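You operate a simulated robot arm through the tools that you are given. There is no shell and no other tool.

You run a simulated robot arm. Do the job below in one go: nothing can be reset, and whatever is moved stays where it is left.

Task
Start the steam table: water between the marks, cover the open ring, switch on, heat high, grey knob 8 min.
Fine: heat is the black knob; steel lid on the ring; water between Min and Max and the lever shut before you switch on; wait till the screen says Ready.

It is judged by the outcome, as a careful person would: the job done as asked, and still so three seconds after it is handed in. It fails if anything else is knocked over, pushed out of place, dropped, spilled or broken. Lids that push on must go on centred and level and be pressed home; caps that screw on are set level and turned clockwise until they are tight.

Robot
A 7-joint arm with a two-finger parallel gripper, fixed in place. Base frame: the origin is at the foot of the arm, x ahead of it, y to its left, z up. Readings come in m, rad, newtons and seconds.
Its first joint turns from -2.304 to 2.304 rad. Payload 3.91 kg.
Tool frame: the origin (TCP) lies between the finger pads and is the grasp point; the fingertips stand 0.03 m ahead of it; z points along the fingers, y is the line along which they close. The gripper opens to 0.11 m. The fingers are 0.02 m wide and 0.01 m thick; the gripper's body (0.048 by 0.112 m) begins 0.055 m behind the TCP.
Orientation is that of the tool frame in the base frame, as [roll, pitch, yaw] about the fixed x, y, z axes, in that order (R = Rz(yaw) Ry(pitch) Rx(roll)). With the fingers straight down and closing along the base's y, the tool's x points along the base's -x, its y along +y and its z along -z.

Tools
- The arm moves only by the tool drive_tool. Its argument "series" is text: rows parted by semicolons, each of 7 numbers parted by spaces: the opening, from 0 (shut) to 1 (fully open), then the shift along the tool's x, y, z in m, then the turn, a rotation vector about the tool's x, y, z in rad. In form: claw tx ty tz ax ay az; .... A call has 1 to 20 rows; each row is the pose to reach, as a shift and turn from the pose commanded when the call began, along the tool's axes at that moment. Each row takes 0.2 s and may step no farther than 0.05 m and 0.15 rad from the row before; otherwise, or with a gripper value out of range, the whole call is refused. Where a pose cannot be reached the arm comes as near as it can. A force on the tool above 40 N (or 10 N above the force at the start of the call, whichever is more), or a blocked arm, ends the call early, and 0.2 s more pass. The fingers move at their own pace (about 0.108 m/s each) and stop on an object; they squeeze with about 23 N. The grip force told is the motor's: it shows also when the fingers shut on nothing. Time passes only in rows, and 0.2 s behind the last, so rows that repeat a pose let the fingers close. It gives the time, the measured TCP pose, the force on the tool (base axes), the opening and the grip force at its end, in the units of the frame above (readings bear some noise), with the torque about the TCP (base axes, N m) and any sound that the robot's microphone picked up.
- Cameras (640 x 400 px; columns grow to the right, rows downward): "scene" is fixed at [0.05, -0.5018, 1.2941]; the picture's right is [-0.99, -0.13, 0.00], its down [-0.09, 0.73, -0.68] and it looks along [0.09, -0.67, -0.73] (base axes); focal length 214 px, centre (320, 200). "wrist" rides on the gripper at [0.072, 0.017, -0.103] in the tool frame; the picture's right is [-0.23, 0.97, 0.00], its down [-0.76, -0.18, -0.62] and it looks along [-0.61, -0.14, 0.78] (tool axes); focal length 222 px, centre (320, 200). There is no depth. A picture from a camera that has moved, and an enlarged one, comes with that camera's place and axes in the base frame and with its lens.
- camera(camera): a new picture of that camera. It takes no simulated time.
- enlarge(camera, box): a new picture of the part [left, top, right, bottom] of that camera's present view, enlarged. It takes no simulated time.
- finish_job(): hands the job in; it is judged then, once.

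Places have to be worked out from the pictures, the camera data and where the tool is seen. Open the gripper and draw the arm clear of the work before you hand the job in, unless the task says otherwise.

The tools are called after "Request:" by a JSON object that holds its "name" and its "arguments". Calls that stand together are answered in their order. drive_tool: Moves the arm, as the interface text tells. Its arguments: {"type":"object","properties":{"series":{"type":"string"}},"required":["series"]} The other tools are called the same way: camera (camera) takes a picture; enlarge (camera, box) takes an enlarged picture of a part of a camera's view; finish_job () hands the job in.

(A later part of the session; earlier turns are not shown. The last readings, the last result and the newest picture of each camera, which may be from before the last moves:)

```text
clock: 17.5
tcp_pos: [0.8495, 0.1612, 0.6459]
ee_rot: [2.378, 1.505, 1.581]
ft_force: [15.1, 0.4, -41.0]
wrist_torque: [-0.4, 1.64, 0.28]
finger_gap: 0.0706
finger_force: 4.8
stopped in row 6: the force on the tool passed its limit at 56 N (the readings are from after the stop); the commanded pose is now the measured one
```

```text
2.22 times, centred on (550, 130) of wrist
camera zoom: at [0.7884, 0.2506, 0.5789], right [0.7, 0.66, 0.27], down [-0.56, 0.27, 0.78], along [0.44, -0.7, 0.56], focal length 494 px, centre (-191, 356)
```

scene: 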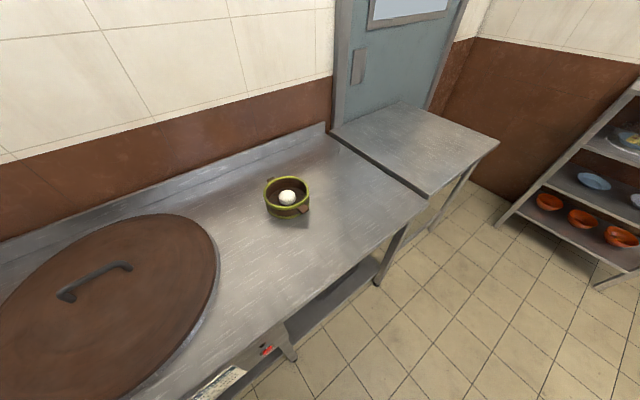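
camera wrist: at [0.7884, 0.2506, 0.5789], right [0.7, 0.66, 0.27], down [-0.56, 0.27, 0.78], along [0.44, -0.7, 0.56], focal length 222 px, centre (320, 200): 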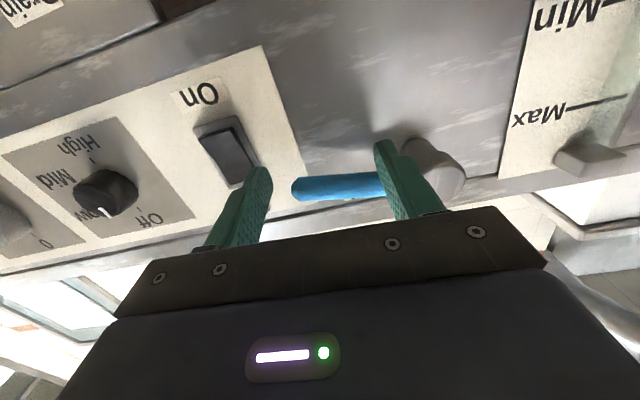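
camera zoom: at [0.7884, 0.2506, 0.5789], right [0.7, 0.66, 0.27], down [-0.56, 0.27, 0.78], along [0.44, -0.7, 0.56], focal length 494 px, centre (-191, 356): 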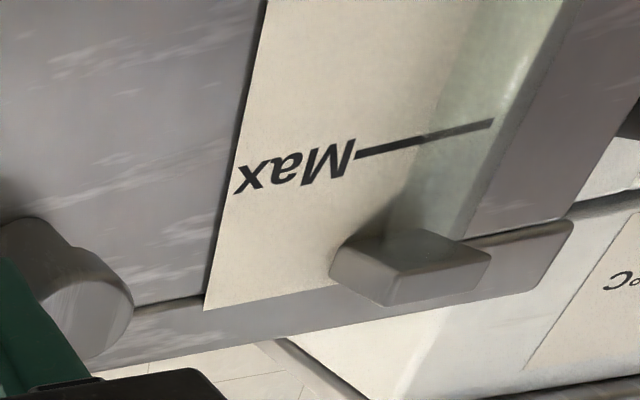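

The lever has reached its horizontal (open) stop. I ease off, withdraw from it and drop back to a watching position with the gauge in view.

Request:
{"name": "drive_tool", "arguments": {"series": "0.6 0.008 -0.0004 0.0004 0 0 0; 0.6 0.0101 -0.0008 -0.0445 0 -0.02 -0.02; 0.6 0.0306 0.0331 -0.066 0 -0.047 -0.046"}}

Request:
{"name": "camera", "arguments": {"camera": "wrist"}}

Request:
{"name": "enlarge", "arguments": {"camera": "wrist", "box": [400, 20, 600, 190]}}

```text
clock: 17.9
tcp_pos: [0.8467, 0.1651, 0.6467]
ee_rot: [2.295, 1.494, 1.486]
ft_force: [6.3, -0.1, -20.7]
wrist_torque: [-0.05, 0.95, -0.15]
finger_gap: 0.0677
finger_force: 2.1
stopped in row 2: the force on the tool passed its limit at 70 N (the readings are from after the stop); the commanded pose is now the measured one
```

```text
taken
camera wrist: at [0.7875, 0.2563, 0.5793], right [0.7, 0.65, 0.28], down [-0.56, 0.27, 0.78], along [0.43, -0.71, 0.56], focal length 222 px, centre (320, 200)
```

wrist: 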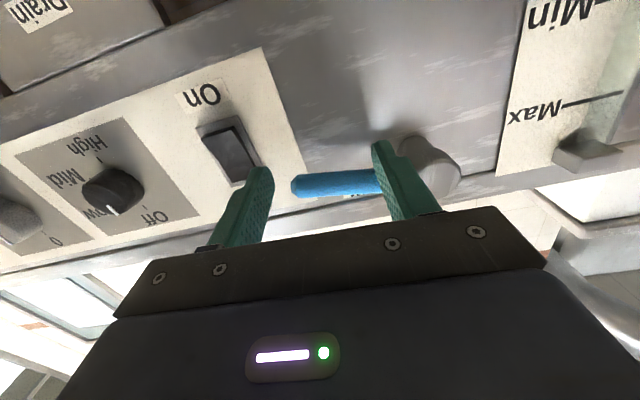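

```text
2.35 times, centred on (500, 105) of wrist
camera zoom: at [0.7875, 0.2563, 0.5793], right [0.7, 0.65, 0.28], down [-0.56, 0.27, 0.78], along [0.43, -0.71, 0.56], focal length 523 px, centre (-104, 424)
```

zoom: 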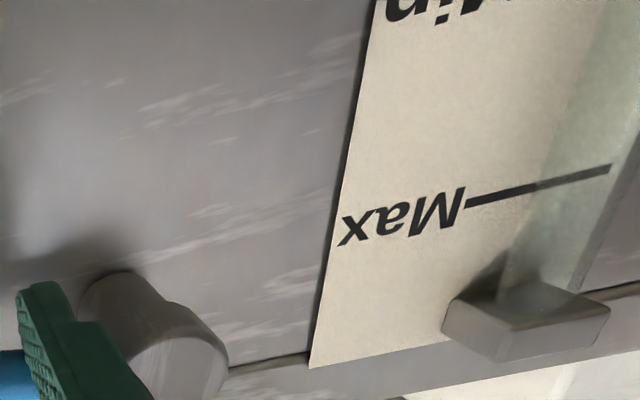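

The stop tripped again while easing off, so I hold still one row to see what force remains before moving on.

Request:
{"name": "drive_tool", "arguments": {"series": "0.6 0 0 0 0 0 0"}}

Request:
{"name": "enlarge", "arguments": {"camera": "wrist", "box": [180, 120, 480, 260]}}

```text
clock: 18.3
tcp_pos: [0.8466, 0.1655, 0.6445]
ee_rot: [2.291, 1.495, 1.483]
ft_force: [7.3, 0.9, -31.7]
wrist_torque: [-0.18, 1.39, -0.01]
finger_gap: 0.0675
finger_force: 1.1
```

```text
2.13 times, centred on (330, 190) of wrist
camera zoom: at [0.7875, 0.2564, 0.5793], right [0.7, 0.65, 0.28], down [-0.56, 0.27, 0.78], along [0.43, -0.71, 0.56], focal length 474 px, centre (299, 221)
```

zoom: 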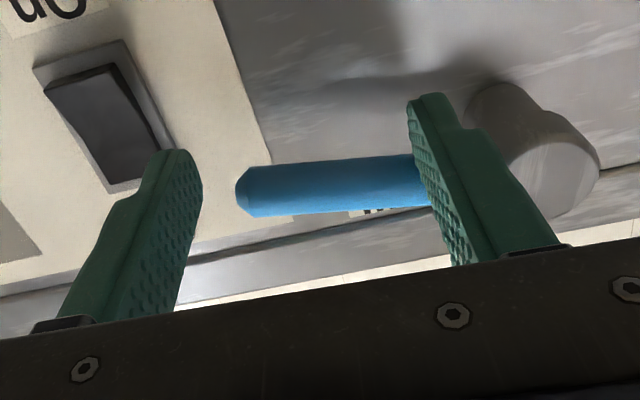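

About 30 N of upward push on the open lever remains. I lower straight down in small steps to release it.

Request:
{"name": "drive_tool", "arguments": {"series": "0.6 0.006 0 0 0 0 0; 0.6 0.012 0 0 0 0 0; 0.6 0.018 0 0 0 0 0"}}

Request:
{"name": "camera", "arguments": {"camera": "wrist"}}

```text
clock: 19.1
tcp_pos: [0.8492, 0.1793, 0.6439]
ee_rot: [2.21, 1.465, 1.399]
ft_force: [-0.3, 0.2, -1.0]
wrist_torque: [-0.03, -0.01, 0.02]
finger_gap: 0.066
finger_force: 0.1
```

```text
taken
camera wrist: at [0.7909, 0.2716, 0.5792], right [0.7, 0.64, 0.31], down [-0.57, 0.25, 0.78], along [0.43, -0.72, 0.54], focal length 222 px, centre (320, 200)
```

wrist: 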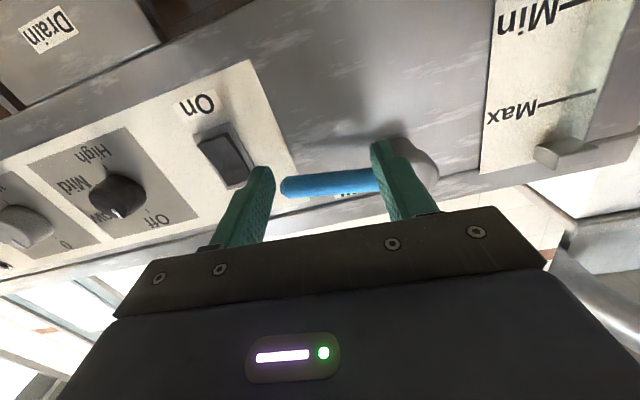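

Force is now zero and the lever stays open on its own, but the arm isn't following downward — it seems to be near a joint limit in this posture. I check the gauge before withdrawing.

Request:
{"name": "enlarge", "arguments": {"camera": "wrist", "box": [460, 0, 640, 170]}}

```text
2.35 times, centred on (550, 85) of wrist
camera zoom: at [0.7909, 0.2716, 0.5792], right [0.7, 0.64, 0.31], down [-0.57, 0.25, 0.78], along [0.43, -0.72, 0.54], focal length 523 px, centre (-221, 471)
```

zoom: 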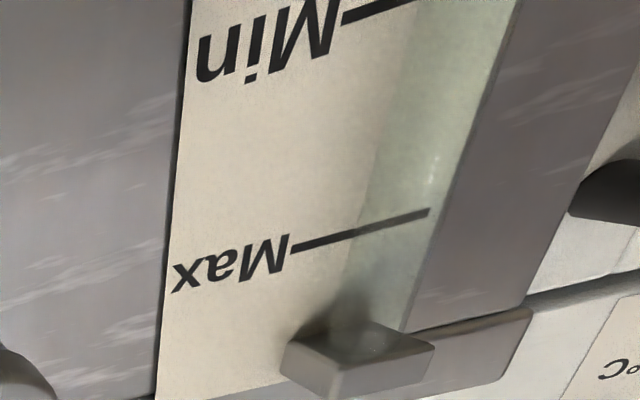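

Still below Min. I withdraw straight back along the tool axis, clear of the lever, and look again.

Request:
{"name": "drive_tool", "arguments": {"series": "0.6 0 0 -0.03 0 0 0; 0.6 0 0 -0.06 0 0 0; 0.6 0 0 -0.1 0 0 0"}}

Request:
{"name": "camera", "arguments": {"camera": "wrist"}}

Request:
{"name": "enlarge", "arguments": {"camera": "wrist", "box": [400, 0, 580, 170]}}

```text
clock: 19.9
tcp_pos: [0.7781, 0.2386, 0.6356]
ee_rot: [2.297, 1.488, 1.483]
ft_force: [0.3, 0.1, 0.3]
wrist_torque: [0.0, -0.01, -0.01]
finger_gap: 0.066
finger_force: 0.0
```

```text
taken
camera wrist: at [0.7203, 0.3312, 0.5693], right [0.71, 0.65, 0.29], down [-0.56, 0.27, 0.78], along [0.43, -0.71, 0.55], focal length 222 px, centre (320, 200)
```

wrist: 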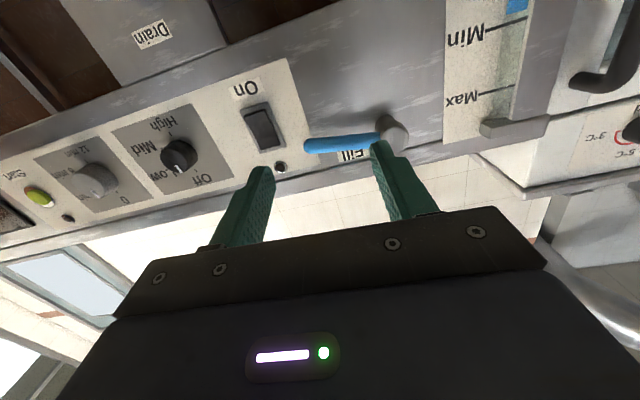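

```text
2.35 times, centred on (490, 85) of wrist
camera zoom: at [0.7203, 0.3312, 0.5693], right [0.71, 0.65, 0.29], down [-0.56, 0.27, 0.78], along [0.43, -0.71, 0.55], focal length 523 px, centre (-80, 471)
```

zoom: 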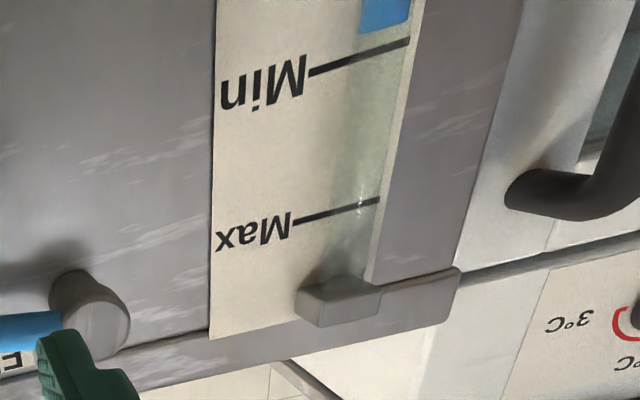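

The lever is horizontal/open and the water rises slowly, roughly 4 mm/s — level now just under Min, about 9 s to mid-way. Meanwhile I close the fingers, level the tool and test whether the arm can reach the shut-side position under the lever.

Request:
{"name": "drive_tool", "arguments": {"series": "0.3 0.0092 0.0152 0.0234 -0.008 -0.018 -0.021; 0 0.0185 0.0304 0.0469 -0.017 -0.035 -0.043; 0 0.0277 0.0456 0.0703 -0.025 -0.053 -0.064; 0 0.0277 0.0456 0.0703 -0.025 -0.053 -0.064"}}

Request:
{"name": "camera", "arguments": {"camera": "wrist"}}

Request:
{"name": "enlarge", "arguments": {"camera": "wrist", "box": [420, 0, 600, 170]}}

```text
clock: 21.1
tcp_pos: [0.8568, 0.2836, 0.6505]
ee_rot: [2.18, 1.479, 1.424]
ft_force: [-0.2, 0.5, -0.1]
wrist_torque: [-0.04, -0.01, -0.05]
finger_gap: 0.0
finger_force: 22.9
stopped in row 4: the arm was blocked; the commanded pose is now the measured one
```

```text
taken
camera wrist: at [0.7929, 0.3731, 0.5834], right [0.66, 0.68, 0.3], down [-0.59, 0.23, 0.78], along [0.46, -0.69, 0.55], focal length 222 px, centre (320, 200)
```

wrist: 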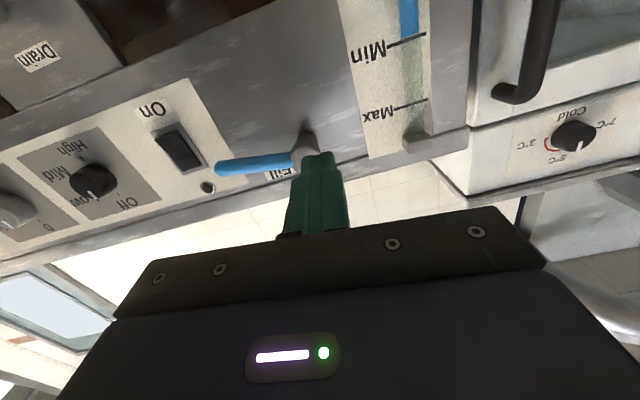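

```text
2.35 times, centred on (510, 85) of wrist
camera zoom: at [0.7929, 0.3731, 0.5834], right [0.66, 0.68, 0.3], down [-0.59, 0.23, 0.78], along [0.46, -0.69, 0.55], focal length 523 px, centre (-127, 471)
```

zoom: 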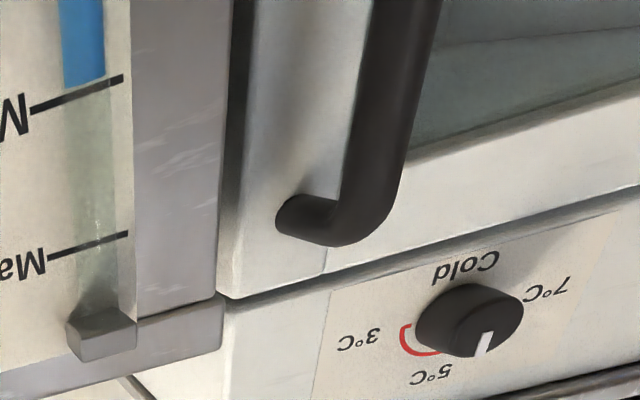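

The arm is blocked in this level posture, so I switch to a 45° downward tilt (the posture that worked comfortably earlier), which also lets the camera see the gauge, and position the closed fingers above and in front of the open lever. Level is now right at Min, rising ~4 mm/s, so there is time.

Request:
{"name": "drive_tool", "arguments": {"series": "0 -0.0127 -0.0127 0.0014 0.0095 0.1219 -0.0098; 0 -0.0253 -0.0254 0.0029 0.0189 0.2437 -0.0197; 0 -0.038 -0.0382 0.0043 0.0284 0.3656 -0.0295; 0 -0.0507 -0.0509 0.0057 0.0379 0.4875 -0.0393; 0 -0.0633 -0.0636 0.0072 0.0473 0.6093 -0.0492; 0 -0.076 -0.0763 0.0086 0.0568 0.7312 -0.059"}}

Request:
{"name": "camera", "arguments": {"camera": "wrist"}}

Request:
{"name": "enlarge", "arguments": {"camera": "wrist", "box": [440, 40, 620, 200]}}

```text
clock: 22.5
tcp_pos: [0.8087, 0.2143, 0.7158]
ee_rot: [-3.134, 0.788, 2.366]
ft_force: [0.1, 0.2, 0.2]
wrist_torque: [-0.01, -0.04, 0.0]
finger_gap: 0.0002
finger_force: 23.5
```

```text
taken
camera wrist: at [0.7313, 0.3137, 0.7362], right [0.8, 0.58, 0.15], down [-0.05, -0.19, 0.98], along [0.6, -0.79, -0.12], focal length 222 px, centre (320, 200)
```

wrist: 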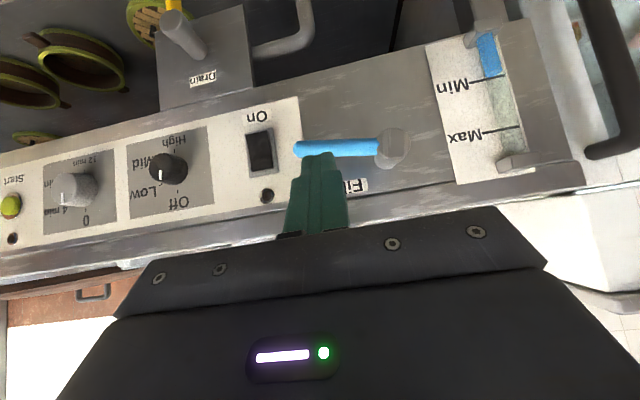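

```text
2.50 times, centred on (530, 120) of wrist
camera zoom: at [0.7313, 0.3137, 0.7362], right [0.8, 0.58, 0.15], down [-0.05, -0.19, 0.98], along [0.6, -0.79, -0.12], focal length 555 px, centre (-205, 400)
```

zoom: 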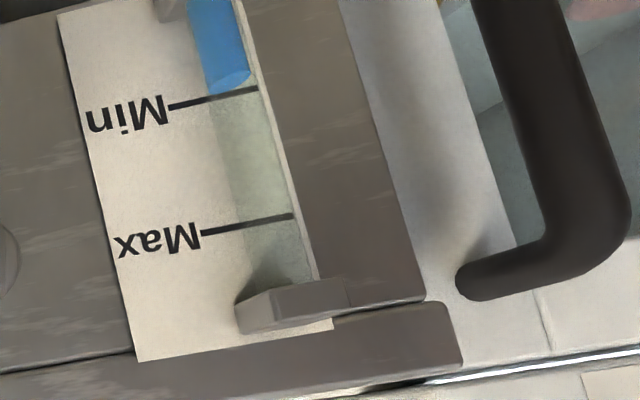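

The arm tracks perfectly in this posture, the whole gauge and lever are in view and the water is just at Min. I bring the closed fingers forward to hover above the lever, ready to press it shut.

Request:
{"name": "drive_tool", "arguments": {"series": "0 -0.0296 0.0008 0.0296 0 0 0; 0 -0.0592 0.0016 0.0592 0 0 0; 0 -0.0592 0.0016 0.0592 0 0 0"}}

Request:
{"name": "camera", "arguments": {"camera": "wrist"}}

Request:
{"name": "enlarge", "arguments": {"camera": "wrist", "box": [460, 0, 640, 160]}}

```text
clock: 23.3
tcp_pos: [0.8682, 0.1554, 0.7165]
ee_rot: [-3.132, 0.788, 2.364]
ft_force: [0.3, 0.0, -0.4]
wrist_torque: [0.0, 0.03, -0.02]
finger_gap: 0.0
finger_force: 23.0
```

```text
taken
camera wrist: at [0.7916, 0.2551, 0.736], right [0.8, 0.58, 0.16], down [-0.05, -0.19, 0.98], along [0.59, -0.79, -0.12], focal length 222 px, centre (320, 200)
```

wrist: 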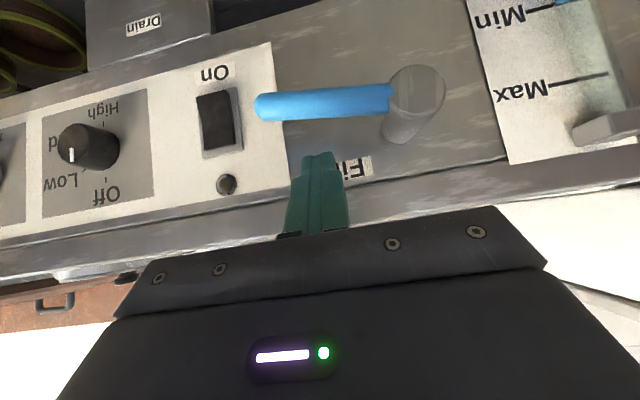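

```text
2.50 times, centred on (550, 80) of wrist
camera zoom: at [0.7916, 0.2551, 0.736], right [0.8, 0.58, 0.16], down [-0.05, -0.19, 0.98], along [0.59, -0.79, -0.12], focal length 555 px, centre (-255, 500)
```

zoom: 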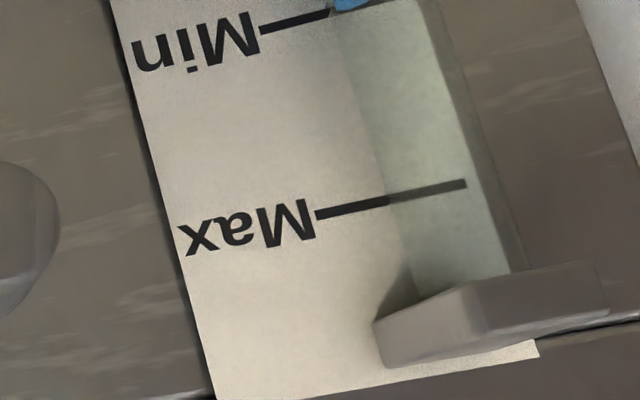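

Hovering above the lever with Min and Max in view. I wait 2.4 s and check the level.

Request:
{"name": "drive_tool", "arguments": {"series": "0 0 0 0 0 0 0; 0 0 0 0 0 0 0; 0 0 0 0 0 0 0; 0 0 0 0 0 0 0; 0 0 0 0 0 0 0; 0 0 0 0 0 0 0; 0 0 0 0 0 0 0; 0 0 0 0 0 0 0; 0 0 0 0 0 0 0; 0 0 0 0 0 0 0; 0 0 0 0 0 0 0"}}

Request:
{"name": "enlarge", "arguments": {"camera": "wrist", "box": [460, 0, 640, 160]}}

```text
clock: 25.7
tcp_pos: [0.8673, 0.1563, 0.7159]
ee_rot: [-3.131, 0.787, 2.364]
ft_force: [-0.2, 0.4, 0.2]
wrist_torque: [0.01, -0.04, 0.02]
finger_gap: 0.0
finger_force: 23.2
```

```text
2.50 times, centred on (550, 80) of wrist
camera zoom: at [0.7914, 0.2554, 0.736], right [0.8, 0.58, 0.16], down [-0.05, -0.19, 0.98], along [0.59, -0.79, -0.12], focal length 555 px, centre (-255, 500)
```

zoom: 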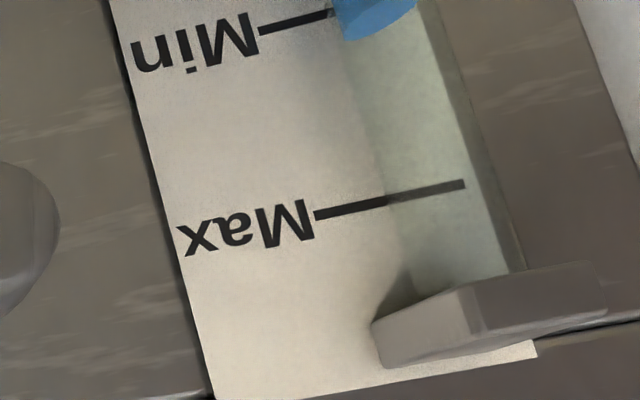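

Level is now roughly 1 cm above Min and rising about 3.8 mm/s. I wait 2.2 s more.

Request:
{"name": "drive_tool", "arguments": {"series": "0 0 0 0 0 0 0; 0 0 0 0 0 0 0; 0 0 0 0 0 0 0; 0 0 0 0 0 0 0; 0 0 0 0 0 0 0; 0 0 0 0 0 0 0; 0 0 0 0 0 0 0; 0 0 0 0 0 0 0; 0 0 0 0 0 0 0; 0 0 0 0 0 0 0"}}

Request:
{"name": "enlarge", "arguments": {"camera": "wrist", "box": [460, 0, 640, 160]}}

```text
clock: 27.9
tcp_pos: [0.8683, 0.1573, 0.7151]
ee_rot: [-3.134, 0.789, 2.363]
ft_force: [-0.5, -0.5, 0.1]
wrist_torque: [0.02, 0.03, -0.04]
finger_gap: 0.0
finger_force: 23.3
```

```text
2.50 times, centred on (550, 80) of wrist
camera zoom: at [0.7914, 0.2554, 0.736], right [0.8, 0.58, 0.16], down [-0.05, -0.19, 0.98], along [0.59, -0.79, -0.12], focal length 555 px, centre (-255, 500)
```

zoom: 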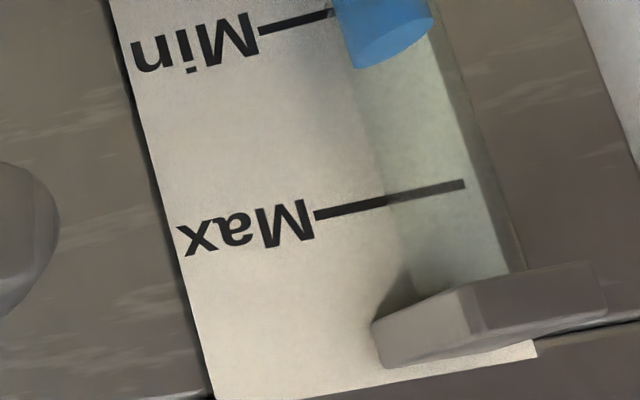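

Apparent level is about 30 % of the way from Min to Max. I wait another 1.2 s and then press the lever down and round to its shut stop in the same call.

Request:
{"name": "drive_tool", "arguments": {"series": "0 0 0 0 0 0 0; 0 0 0 0 0 0 0; 0 0 0 0 0 0 0; 0 0 0 0 0 0 0; 0 0 0 0 0 0 0; 0 0 0 0 0 0 0; 0 0.018 0.001 0.018 0 0 0; 0 0.0336 -0.0015 0.0336 0 0 0; 0 0.0477 0 0.0477 0 0 0; 0 0.0633 0.012 0.0633 0 0 0; 0 0.0718 0.026 0.0718 0 0 0; 0 0.0767 0.0425 0.0767 0 0 0; 0 0.0767 0.046 0.0767 0 0 0"}}

Request:
{"name": "camera", "arguments": {"camera": "wrist"}}

```text
clock: 30.6
tcp_pos: [0.8966, 0.1825, 0.6067]
ee_rot: [-3.124, 0.788, 2.363]
ft_force: [-4.9, -6.0, 0.1]
wrist_torque: [0.07, -0.04, -0.05]
finger_gap: 0.0
finger_force: 23.3
stopped in row 13: the force on the tool passed its limit at 50 N (the readings are from after the stop); the commanded pose is now the measured one
```

```text
taken
camera wrist: at [0.8212, 0.2817, 0.6263], right [0.81, 0.57, 0.15], down [-0.05, -0.18, 0.98], along [0.59, -0.8, -0.12], focal length 222 px, centre (320, 200)
```

wrist: 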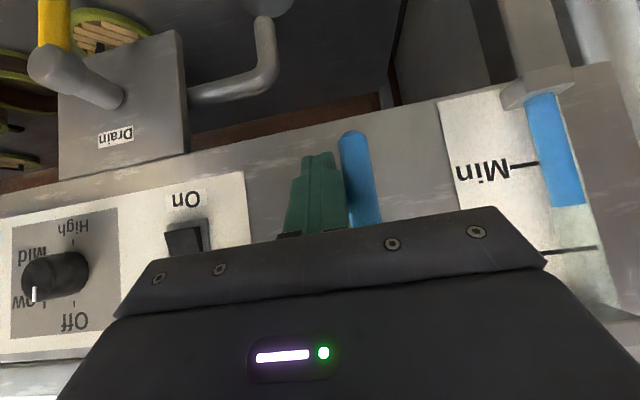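

The lever is back at its vertical shut stop (tip at D≈0.785, as at the start) and the water sits about midway between Min and Max. I back the fingers off and away.

Request:
{"name": "drive_tool", "arguments": {"series": "0 0 -0.02 0 0 0 0; 0 0 -0.03 -0.03 0 0 0; 0 0 -0.03 -0.07 0 0 0; 0 0 -0.03 -0.11 0 0 0; 0 0 -0.03 -0.15 0 0 0"}}

Request:
{"name": "camera", "arguments": {"camera": "wrist"}}

Request:
{"name": "enlarge", "arguments": {"camera": "wrist", "box": [320, 30, 560, 190]}}

```text
clock: 31.9
tcp_pos: [0.8012, 0.2387, 0.712]
ee_rot: [-3.124, 0.788, 2.364]
ft_force: [0.2, 0.2, 0.0]
wrist_torque: [-0.01, -0.02, 0.03]
finger_gap: 0.0
finger_force: 22.9
```

```text
taken
camera wrist: at [0.7255, 0.3384, 0.7328], right [0.81, 0.57, 0.15], down [-0.05, -0.18, 0.98], along [0.59, -0.8, -0.12], focal length 222 px, centre (320, 200)
```

wrist: 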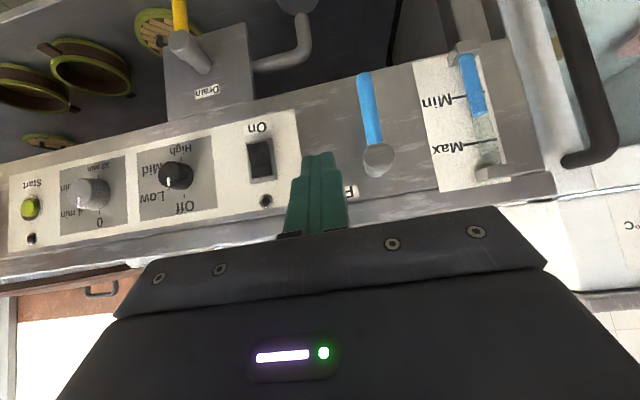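

```text
2.50 times, centred on (440, 110) of wrist
camera zoom: at [0.7255, 0.3384, 0.7328], right [0.81, 0.57, 0.15], down [-0.05, -0.18, 0.98], along [0.59, -0.8, -0.12], focal length 555 px, centre (20, 425)
```

zoom: 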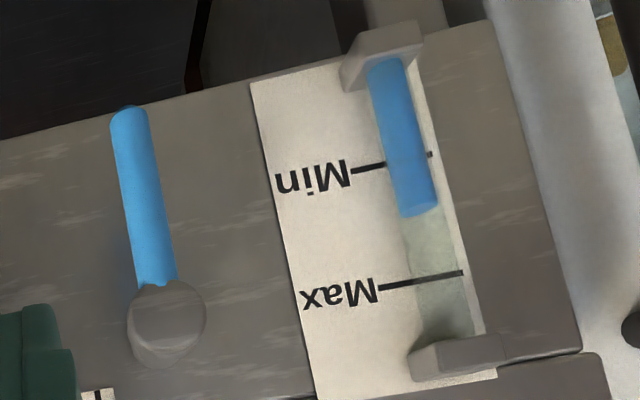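

Lever shut, level steady midway — water is done. Next the lid: I raise the arm and move over toward the table's back-left to view the loose steel lid.

Request:
{"name": "drive_tool", "arguments": {"series": "0 -0.0318 -0.0285 -0.0106 0 0 0; 0 -0.0636 -0.057 -0.0212 0 0 0; 0.3 -0.0954 -0.0855 -0.0318 0 0 0; 0.6 -0.1272 -0.114 -0.0424 0 0 0; 0.6 -0.159 -0.1425 -0.053 0 0 0; 0.6 -0.1908 -0.171 -0.0636 0 0 0; 0.6 -0.2226 -0.1995 -0.0742 0 0 0; 0.6 -0.2544 -0.228 -0.0848 0 0 0; 0.6 -0.2862 -0.2565 -0.0954 0 0 0; 0.6 -0.318 -0.285 -0.106 0 0 0"}}

Request:
{"name": "camera", "arguments": {"camera": "wrist"}}

```text
clock: 34.0
tcp_pos: [0.7061, -0.0647, 1.0164]
ee_rot: [-3.123, 0.79, 2.363]
ft_force: [0.0, 0.4, -0.2]
wrist_torque: [0.0, 0.0, -0.01]
finger_gap: 0.0659
finger_force: 0.1
```

```text
taken
camera wrist: at [0.6297, 0.0344, 1.0365], right [0.81, 0.57, 0.15], down [-0.05, -0.18, 0.98], along [0.59, -0.8, -0.12], focal length 222 px, centre (320, 200)
```

wrist: 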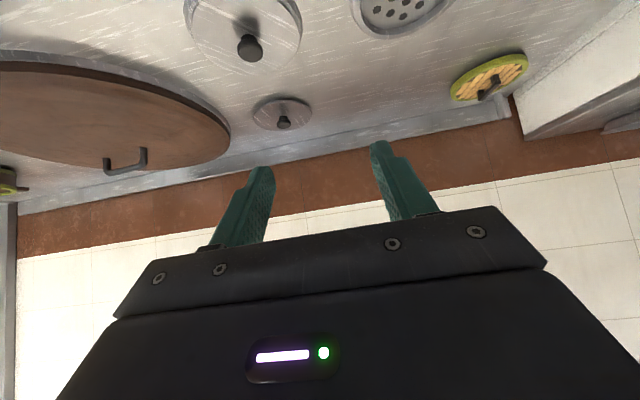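

The steel lid is well in view. I zoom for its knob and rim, and the rings.

Request:
{"name": "enlarge", "arguments": {"camera": "wrist", "box": [180, 0, 380, 160]}}

Request:
{"name": "enlarge", "arguments": {"camera": "wrist", "box": [330, 0, 550, 130]}}

```text
2.50 times, centred on (280, 80) of wrist
camera zoom: at [0.6297, 0.0344, 1.0365], right [0.81, 0.57, 0.15], down [-0.05, -0.18, 0.98], along [0.59, -0.8, -0.12], focal length 555 px, centre (420, 500)
```

zoom: 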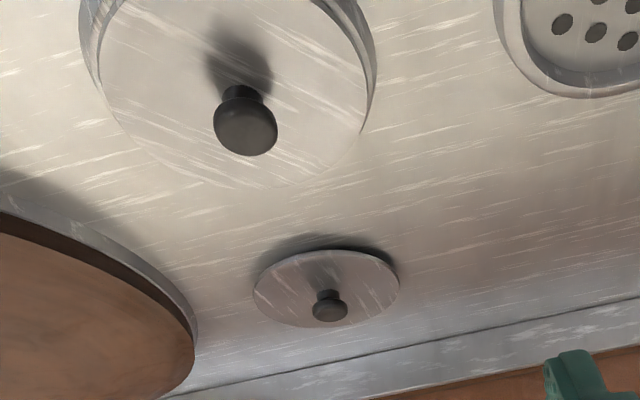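

```text
2.91 times, centred on (440, 65) of wrist
camera zoom: at [0.6297, 0.0344, 1.0365], right [0.81, 0.57, 0.15], down [-0.05, -0.18, 0.98], along [0.59, -0.8, -0.12], focal length 646 px, centre (-29, 593)
```

zoom: 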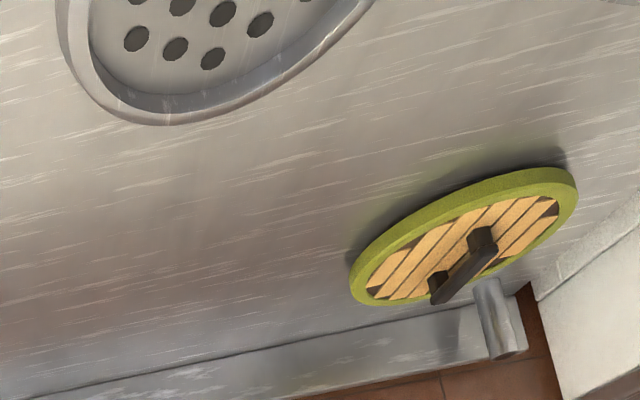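

Triangulated: steel lid knob cap at D≈0.330, N≈0.934, z≈0.764 (lid surface z≈0.75, Ø≈0.147, same as the lids on the other rings). I move to a hover above it with the tool tilted 30° outward and fingers open to close along D.

Request:
{"name": "drive_tool", "arguments": {"series": "0.7 -0.0182 -0.015 0.0393 -0.0017 0.0328 0.0006; 0.7 -0.0364 -0.03 0.0786 -0.0034 0.0655 0.0012; 0.7 -0.0545 -0.045 0.1179 -0.0051 0.0983 0.0018; 0.7 -0.0727 -0.06 0.1572 -0.0068 0.131 0.0025; 0.7 -0.0909 -0.075 0.1965 -0.0085 0.1638 0.0031; 0.7 -0.1091 -0.09 0.2358 -0.0102 0.1965 0.0037; 0.7 -0.1272 -0.105 0.2751 -0.0119 0.2293 0.0043; 0.7 -0.1454 -0.12 0.3144 -0.0136 0.262 0.0049; 0.7 -0.1454 -0.12 0.3144 -0.0136 0.262 0.0049"}}

Request:
{"name": "camera", "arguments": {"camera": "wrist"}}

Request:
{"name": "camera", "arguments": {"camera": "scene"}}

```text
clock: 36.0
tcp_pos: [0.8476, -0.382, 0.8986]
ee_rot: [3.14, 0.527, 2.354]
ft_force: [-0.2, 0.5, -0.1]
wrist_torque: [0.0, 0.01, 0.01]
finger_gap: 0.0769
finger_force: 0.1
```

```text
taken
camera wrist: at [0.7795, -0.2899, 0.9509], right [0.83, 0.55, 0.12], down [0.12, -0.37, 0.92], along [0.55, -0.75, -0.37], focal length 222 px, centre (320, 200)
```

wrist: 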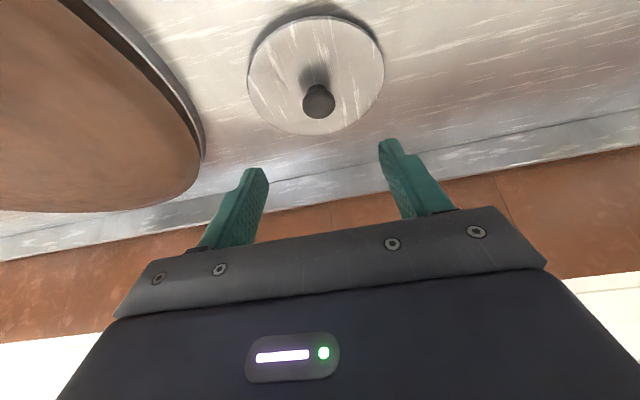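

```text
taken
```

scene: 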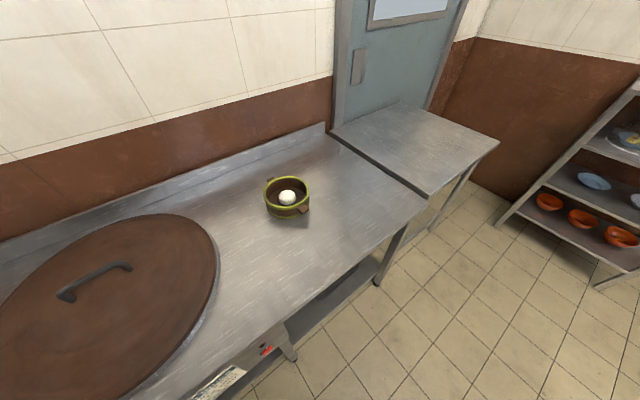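

Good hover. I zoom on the knob to fix its position relative to the fingers.

Request:
{"name": "enlarge", "arguments": {"camera": "wrist", "box": [220, 0, 420, 150]}}

```text
2.67 times, centred on (320, 75) of wrist
camera zoom: at [0.7795, -0.2899, 0.9509], right [0.83, 0.55, 0.12], down [0.12, -0.37, 0.92], along [0.55, -0.75, -0.37], focal length 592 px, centre (320, 533)
```

zoom: 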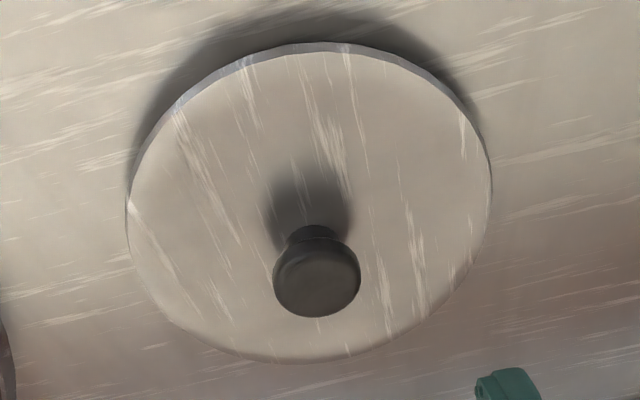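

Knob cap now estimated at D≈0.329, N≈0.943, z≈0.762. I descend partway (TCP z≈0.82) and check the alignment: the knob should appear on column 320 between the fingertips.

Request:
{"name": "drive_tool", "arguments": {"series": "0.7 -0.0027 0 0.0319 0 0 0; 0.7 -0.0053 0 0.0637 0 0 0; 0.7 -0.008 0 0.0956 0 0 0; 0.7 -0.008 0 0.0956 0 0 0"}}

Request:
{"name": "camera", "arguments": {"camera": "wrist"}}

Request:
{"name": "enlarge", "arguments": {"camera": "wrist", "box": [200, 80, 440, 230]}}

```text
clock: 37.0
tcp_pos: [0.8897, -0.4227, 0.8201]
ee_rot: [3.137, 0.527, 2.355]
ft_force: [0.5, 0.1, -0.6]
wrist_torque: [-0.02, 0.01, -0.03]
finger_gap: 0.0771
finger_force: 0.1
```

```text
taken
camera wrist: at [0.8202, -0.3297, 0.8727], right [0.83, 0.55, 0.12], down [0.12, -0.37, 0.92], along [0.55, -0.75, -0.37], focal length 222 px, centre (320, 200)
```

wrist: 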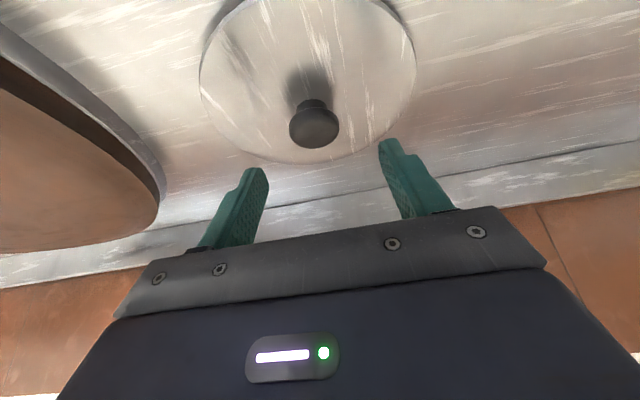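

```text
2.67 times, centred on (320, 155) of wrist
camera zoom: at [0.8202, -0.3297, 0.8727], right [0.83, 0.55, 0.12], down [0.12, -0.37, 0.92], along [0.55, -0.75, -0.37], focal length 592 px, centre (320, 320)
```

zoom: 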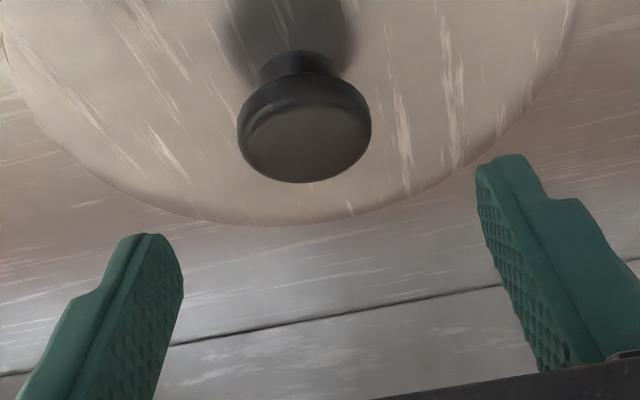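

Using the knob's apparent size in the two views, its cap is at D≈0.330, N≈0.941, z≈0.765 (Ø≈36 mm), so I'm aligned. I descend straight down 3 cm so the fingertips straddle the cap.

Request:
{"name": "drive_tool", "arguments": {"series": "0.7 0.005 0 0.0086 0 0 0; 0.7 0.0101 0 0.0173 0 0 0; 0.7 0.0151 0 0.0259 0 0 0; 0.7 0.0151 0 0.0259 0 0 0"}}

Request:
{"name": "camera", "arguments": {"camera": "wrist"}}

Request:
{"name": "enlarge", "arguments": {"camera": "wrist", "box": [200, 80, 440, 230]}}

```text
clock: 38.0
tcp_pos: [0.8885, -0.4228, 0.7907]
ee_rot: [3.139, 0.526, 2.355]
ft_force: [-0.1, -0.4, 0.4]
wrist_torque: [0.08, -0.03, 0.01]
finger_gap: 0.077
finger_force: 0.1
```

```text
taken
camera wrist: at [0.8193, -0.3298, 0.8422], right [0.83, 0.55, 0.12], down [0.12, -0.37, 0.92], along [0.55, -0.75, -0.37], focal length 222 px, centre (320, 200)
```

wrist: 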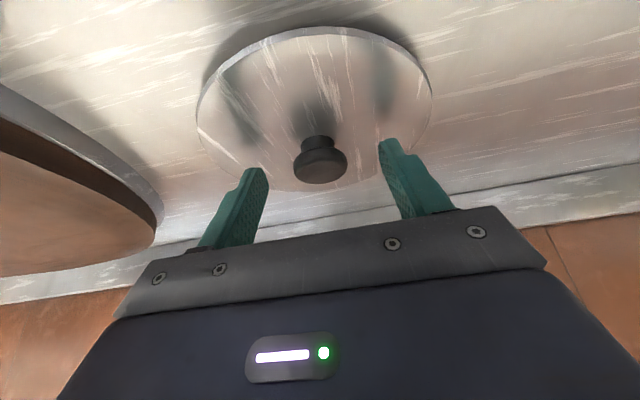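

```text
2.67 times, centred on (320, 155) of wrist
camera zoom: at [0.8193, -0.3298, 0.8422], right [0.83, 0.55, 0.12], down [0.12, -0.37, 0.92], along [0.55, -0.75, -0.37], focal length 592 px, centre (320, 320)
```

zoom: 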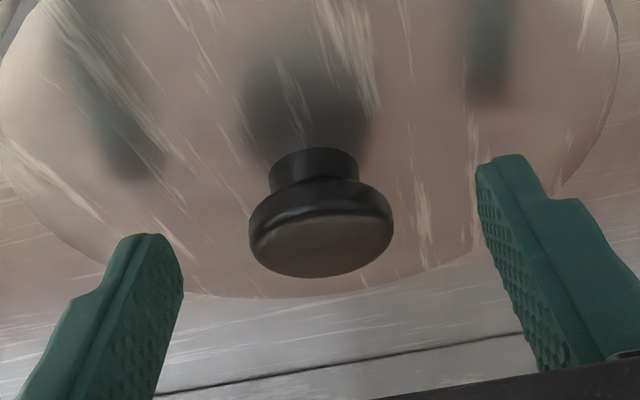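

The cap sits exactly between the tips, and the finger reflections in the lid show about 7 mm clearance. I lower 5 mm more and close on the knob.

Request:
{"name": "drive_tool", "arguments": {"series": "0.7 0.0008 0 0.0053 0 0 0; 0.5 0.0008 0 0.0053 0 0 0; 0.3 0.0008 0 0.0053 0 0 0; 0.15 0.0008 0 0.0053 0 0 0; 0 0.0008 0 0.0053 0 0 0; 0 0.0008 0 0.0053 0 0 0"}}

Request:
{"name": "camera", "arguments": {"camera": "wrist"}}

```text
clock: 39.5
tcp_pos: [0.8906, -0.4225, 0.786]
ee_rot: [3.141, 0.527, 2.354]
ft_force: [-0.2, 0.3, -0.1]
wrist_torque: [-0.01, 0.02, 0.01]
finger_gap: 0.0333
finger_force: 22.7
```

```text
taken
camera wrist: at [0.8205, -0.3308, 0.8372], right [0.83, 0.55, 0.12], down [0.12, -0.37, 0.92], along [0.55, -0.75, -0.37], focal length 222 px, centre (320, 200)
```

wrist: 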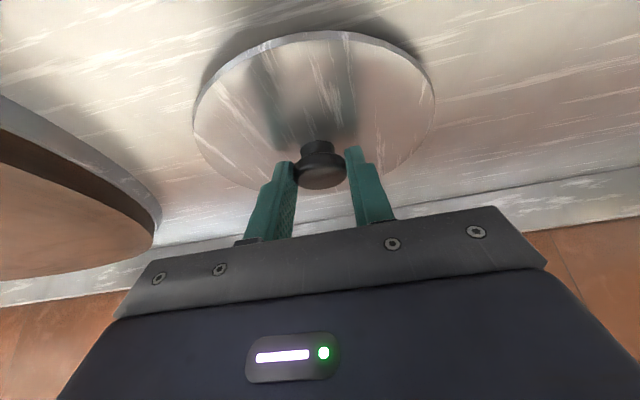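

Knob gripped (gap 33 mm). I lift 3 cm slowly and look whether the lid comes up level.

Request:
{"name": "drive_tool", "arguments": {"series": "0 -0.005 0 -0.0086 0 0 0; 0 -0.0101 0 -0.0173 0 0 0; 0 -0.0151 0 -0.0259 0 0 0; 0 -0.0151 0 -0.0259 0 0 0"}}

Request:
{"name": "camera", "arguments": {"camera": "wrist"}}

```text
clock: 40.5
tcp_pos: [0.8889, -0.423, 0.816]
ee_rot: [3.139, 0.527, 2.353]
ft_force: [-0.6, 0.0, -1.2]
wrist_torque: [-0.03, 0.04, 0.01]
finger_gap: 0.0336
finger_force: 23.3
```

```text
taken
camera wrist: at [0.8198, -0.3304, 0.8678], right [0.83, 0.55, 0.12], down [0.12, -0.37, 0.92], along [0.55, -0.75, -0.37], focal length 222 px, centre (320, 200)
```

wrist: 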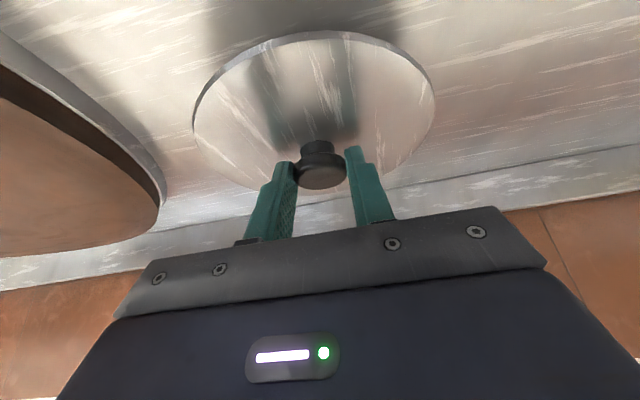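

The lid (about 1 N) hangs level. I lift it to a safe height and carry it to a spot left of the open ring, where the ring will be visible beside the lid for precise aiming.

Request:
{"name": "drive_tool", "arguments": {"series": "0 -0.0106 0 -0.0182 0 0 0; 0 -0.0212 0 -0.0363 0 0 0; 0 -0.0317 0 -0.0545 0 0 0; 0 -0.0423 0 -0.0726 0 0 0; 0 -0.0346 0.0038 -0.0771 0 0 0; 0 -0.014 0.0138 -0.0891 0 0 0; 0 0.0065 0.0239 -0.101 0 0 0; 0 0.0296 0.0352 -0.1145 0 0 0; 0 0.0527 0.0465 -0.1279 0 0 0; 0 0.0758 0.0579 -0.1414 0 0 0; 0 0.0989 0.0692 -0.1548 0 0 0; 0 0.122 0.0805 -0.1683 0 0 0; 0 0.1425 0.0906 -0.1802 0 0 0; 0 0.158 0.0981 -0.1892 0 0 0; 0 0.1631 0.1006 -0.1922 0 0 0; 0 0.1631 0.1006 -0.1922 0 0 0"}}

Request:
{"name": "camera", "arguments": {"camera": "wrist"}}

```text
clock: 43.9
tcp_pos: [0.7928, -0.1831, 0.9009]
ee_rot: [3.14, 0.528, 2.355]
ft_force: [-0.1, -0.7, -1.0]
wrist_torque: [0.03, -0.04, 0.02]
finger_gap: 0.0334
finger_force: 23.2
```

```text
taken
camera wrist: at [0.7228, -0.0912, 0.9521], right [0.83, 0.55, 0.12], down [0.12, -0.37, 0.92], along [0.55, -0.75, -0.37], focal length 222 px, centre (320, 200)
```

wrist: 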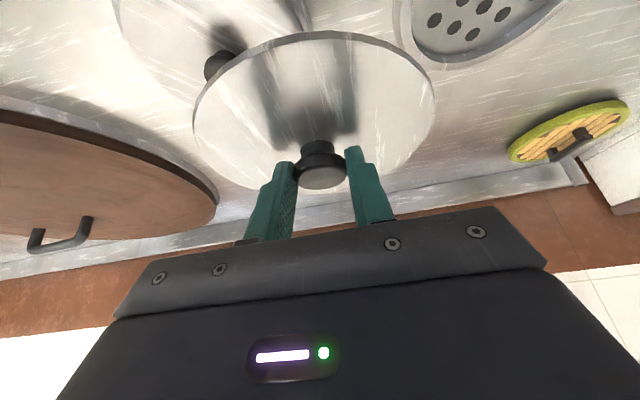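

The ring is partly cut off at the top; I step back 8 cm to see all of it.

Request:
{"name": "drive_tool", "arguments": {"series": "0 0.0173 0 -0.0101 0 0 0; 0 0.0403 0 -0.0235 0 0 0; 0 0.0605 0 -0.0352 0 0 0; 0 0.0691 0 -0.0402 0 0 0; 0 0.0691 0 -0.0402 0 0 0"}}

Request:
{"name": "camera", "arguments": {"camera": "wrist"}}

Request:
{"name": "enlarge", "arguments": {"camera": "wrist", "box": [370, 0, 610, 150]}}

```text
clock: 45.0
tcp_pos: [0.7373, -0.1273, 0.9005]
ee_rot: [3.14, 0.526, 2.354]
ft_force: [0.3, -0.6, -2.0]
wrist_torque: [0.02, 0.0, 0.01]
finger_gap: 0.0334
finger_force: 23.4
```

```text
taken
camera wrist: at [0.6671, -0.0349, 0.9521], right [0.83, 0.55, 0.12], down [0.12, -0.37, 0.92], along [0.55, -0.75, -0.37], focal length 222 px, centre (320, 200)
```

wrist: 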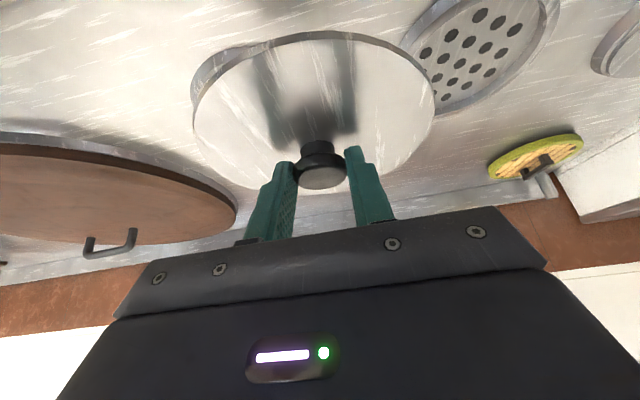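

```text
2.67 times, centred on (490, 75) of wrist
camera zoom: at [0.6671, -0.0349, 0.9521], right [0.83, 0.55, 0.12], down [0.12, -0.37, 0.92], along [0.55, -0.75, -0.37], focal length 592 px, centre (-133, 533)
```

zoom: 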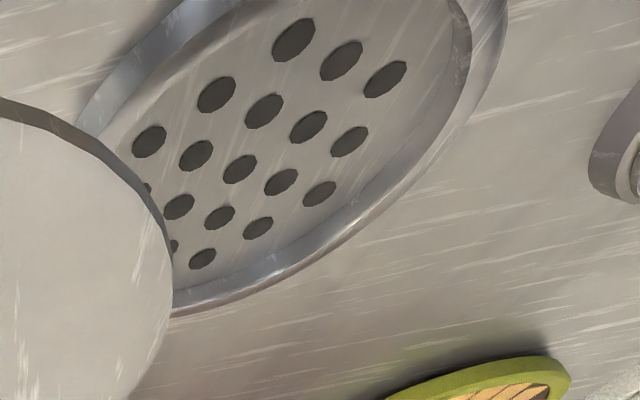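

The ring's centre hole triangulates well: D≈0.589, N≈0.700, z≈0.739. Now I zoom on the held lid to find its centre relative to the tool.

Request:
{"name": "enlarge", "arguments": {"camera": "wrist", "box": [180, 10, 450, 210]}}

Request:
{"name": "enlarge", "arguments": {"camera": "wrist", "box": [260, 120, 390, 210]}}

```text
2.00 times, centred on (315, 110) of wrist
camera zoom: at [0.6671, -0.0349, 0.9521], right [0.83, 0.55, 0.12], down [0.12, -0.37, 0.92], along [0.55, -0.75, -0.37], focal length 444 px, centre (330, 380)
```

zoom: 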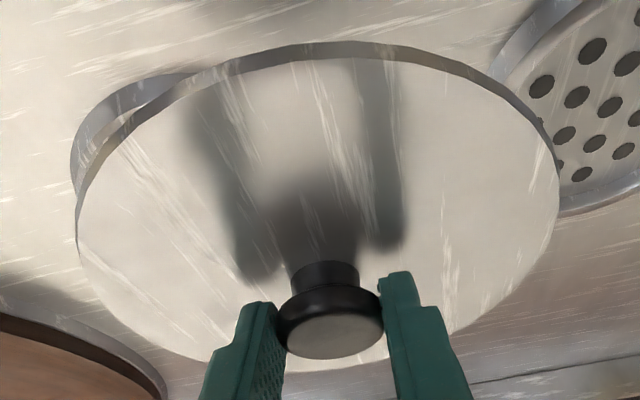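

```text
4.44 times, centred on (325, 165) of wrist
camera zoom: at [0.6671, -0.0349, 0.9521], right [0.83, 0.55, 0.12], down [0.12, -0.37, 0.92], along [0.55, -0.75, -0.37], focal length 987 px, centre (298, 356)
```

zoom: 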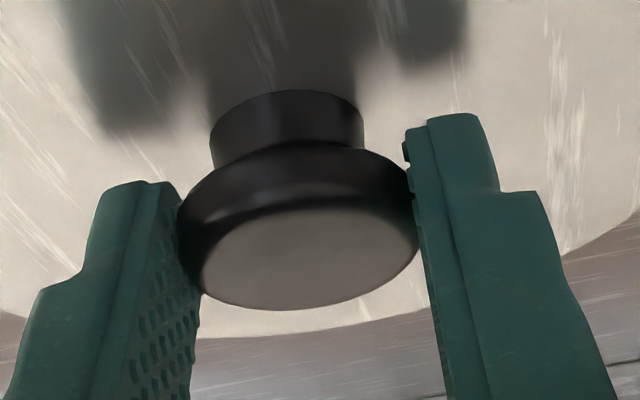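

The lid's centre sits about 12.5 mm beyond the TCP (N) and its top 36 mm below it. I carry it over the ring: TCP to D≈0.5895, N≈0.6875, z≈0.86.

Request:
{"name": "drive_tool", "arguments": {"series": "0 -0.003 0.0105 0.0049 0 0 0; 0 -0.0091 0.0316 0.0146 0 0 0; 0 -0.0152 0.0527 0.0243 0 0 0; 0 -0.0213 0.0737 0.034 0 0 0; 0 -0.0274 0.0948 0.0437 0 0 0; 0 -0.0335 0.1159 0.0534 0 0 0; 0 -0.0396 0.137 0.0631 0 0 0; 0 -0.0442 0.1528 0.0704 0 0 0; 0 -0.0457 0.158 0.0728 0 0 0; 0 -0.0457 0.158 0.0728 0 0 0"}}

Request:
{"name": "camera", "arguments": {"camera": "wrist"}}

```text
clock: 47.2
tcp_pos: [0.9029, -0.0692, 0.8597]
ee_rot: [3.138, 0.526, 2.355]
ft_force: [1.1, -1.4, -0.6]
wrist_torque: [0.02, -0.02, -0.01]
finger_gap: 0.0336
finger_force: 22.8
```

```text
taken
camera wrist: at [0.833, 0.0237, 0.9115], right [0.83, 0.55, 0.12], down [0.12, -0.37, 0.92], along [0.55, -0.75, -0.37], focal length 222 px, centre (320, 200)
```

wrist: 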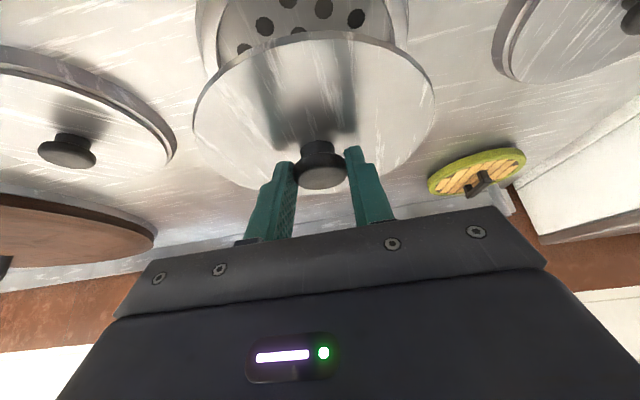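

Lid is over the ring and the ring's left/right edges match a centre at D≈0.589. I zoom at the top to check N using the visible holes.

Request:
{"name": "enlarge", "arguments": {"camera": "wrist", "box": [180, 0, 430, 100]}}

```text
2.56 times, centred on (305, 50) of wrist
camera zoom: at [0.833, 0.0237, 0.9115], right [0.83, 0.55, 0.12], down [0.12, -0.37, 0.92], along [0.55, -0.75, -0.37], focal length 569 px, centre (358, 584)
```

zoom: 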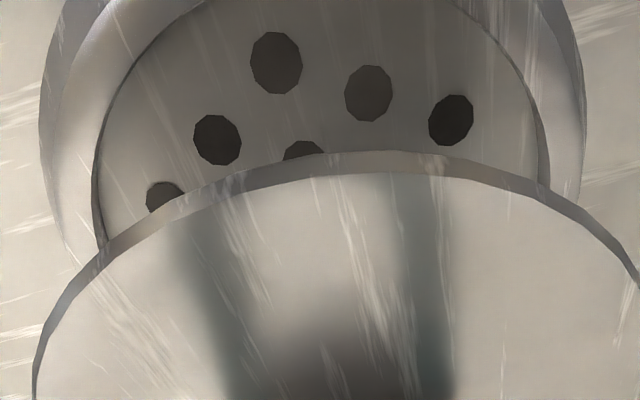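

The holes confirm the ring centre at (D 0.5895, N 0.7005), matching my aim within a millimetre. I lower to just above the expected contact height.

Request:
{"name": "drive_tool", "arguments": {"series": "0 0.0055 0.0001 0.0095 0 0 0; 0 0.0138 0.0002 0.0238 0 0 0; 0 0.0221 0.0003 0.0381 0 0 0; 0 0.0276 0.0003 0.0476 0 0 0; 0 0.0276 0.0003 0.0476 0 0 0"}}

Request:
{"name": "camera", "arguments": {"camera": "wrist"}}

Request:
{"name": "enlarge", "arguments": {"camera": "wrist", "box": [170, 0, 450, 200]}}

```text
clock: 48.5
tcp_pos: [0.9023, -0.0682, 0.8042]
ee_rot: [3.14, 0.526, 2.354]
ft_force: [0.8, 0.5, -1.6]
wrist_torque: [0.03, 0.0, -0.03]
finger_gap: 0.0331
finger_force: 23.1
```

```text
taken
camera wrist: at [0.8323, 0.0234, 0.8567], right [0.83, 0.55, 0.12], down [0.12, -0.37, 0.92], along [0.55, -0.75, -0.37], focal length 222 px, centre (320, 200)
```

wrist: 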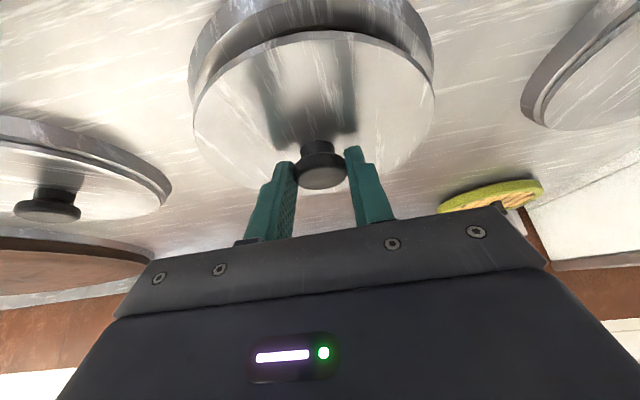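

```text
2.00 times, centred on (310, 100) of wrist
camera zoom: at [0.8323, 0.0234, 0.8567], right [0.83, 0.55, 0.12], down [0.12, -0.37, 0.92], along [0.55, -0.75, -0.37], focal length 444 px, centre (340, 400)
```

zoom: 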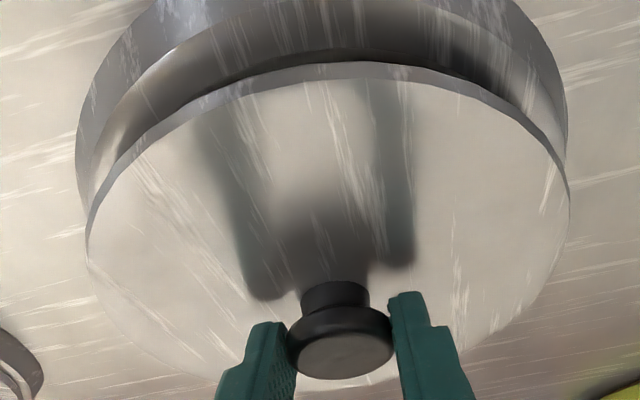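

Well centred visually. I lower in 2 mm steps, watching the force.

Request:
{"name": "drive_tool", "arguments": {"series": "0 0.001 0 0.0017 0 0 0; 0 0.002 0 0.0035 0 0 0; 0 0.003 0 0.0052 0 0 0; 0 0.004 0 0.0069 0 0 0"}}

Request:
{"name": "enlarge", "arguments": {"camera": "wrist", "box": [170, 0, 450, 200]}}

```text
clock: 49.5
tcp_pos: [0.9024, -0.0696, 0.796]
ee_rot: [3.141, 0.527, 2.355]
ft_force: [0.5, -0.2, -0.9]
wrist_torque: [0.04, 0.02, -0.02]
finger_gap: 0.0332
finger_force: 22.9
```

```text
2.00 times, centred on (310, 100) of wrist
camera zoom: at [0.8326, 0.0234, 0.8488], right [0.83, 0.55, 0.12], down [0.12, -0.37, 0.92], along [0.55, -0.75, -0.37], focal length 444 px, centre (340, 400)
```

zoom: 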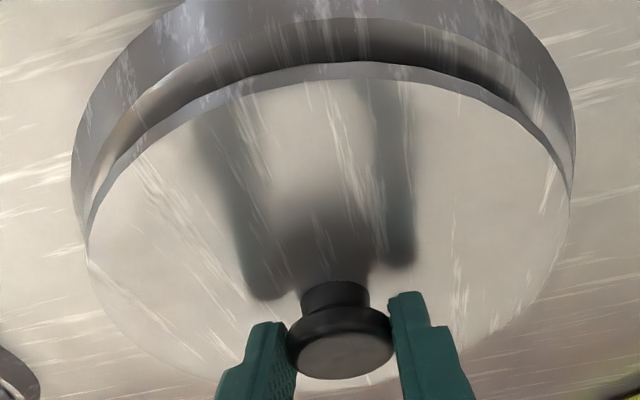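

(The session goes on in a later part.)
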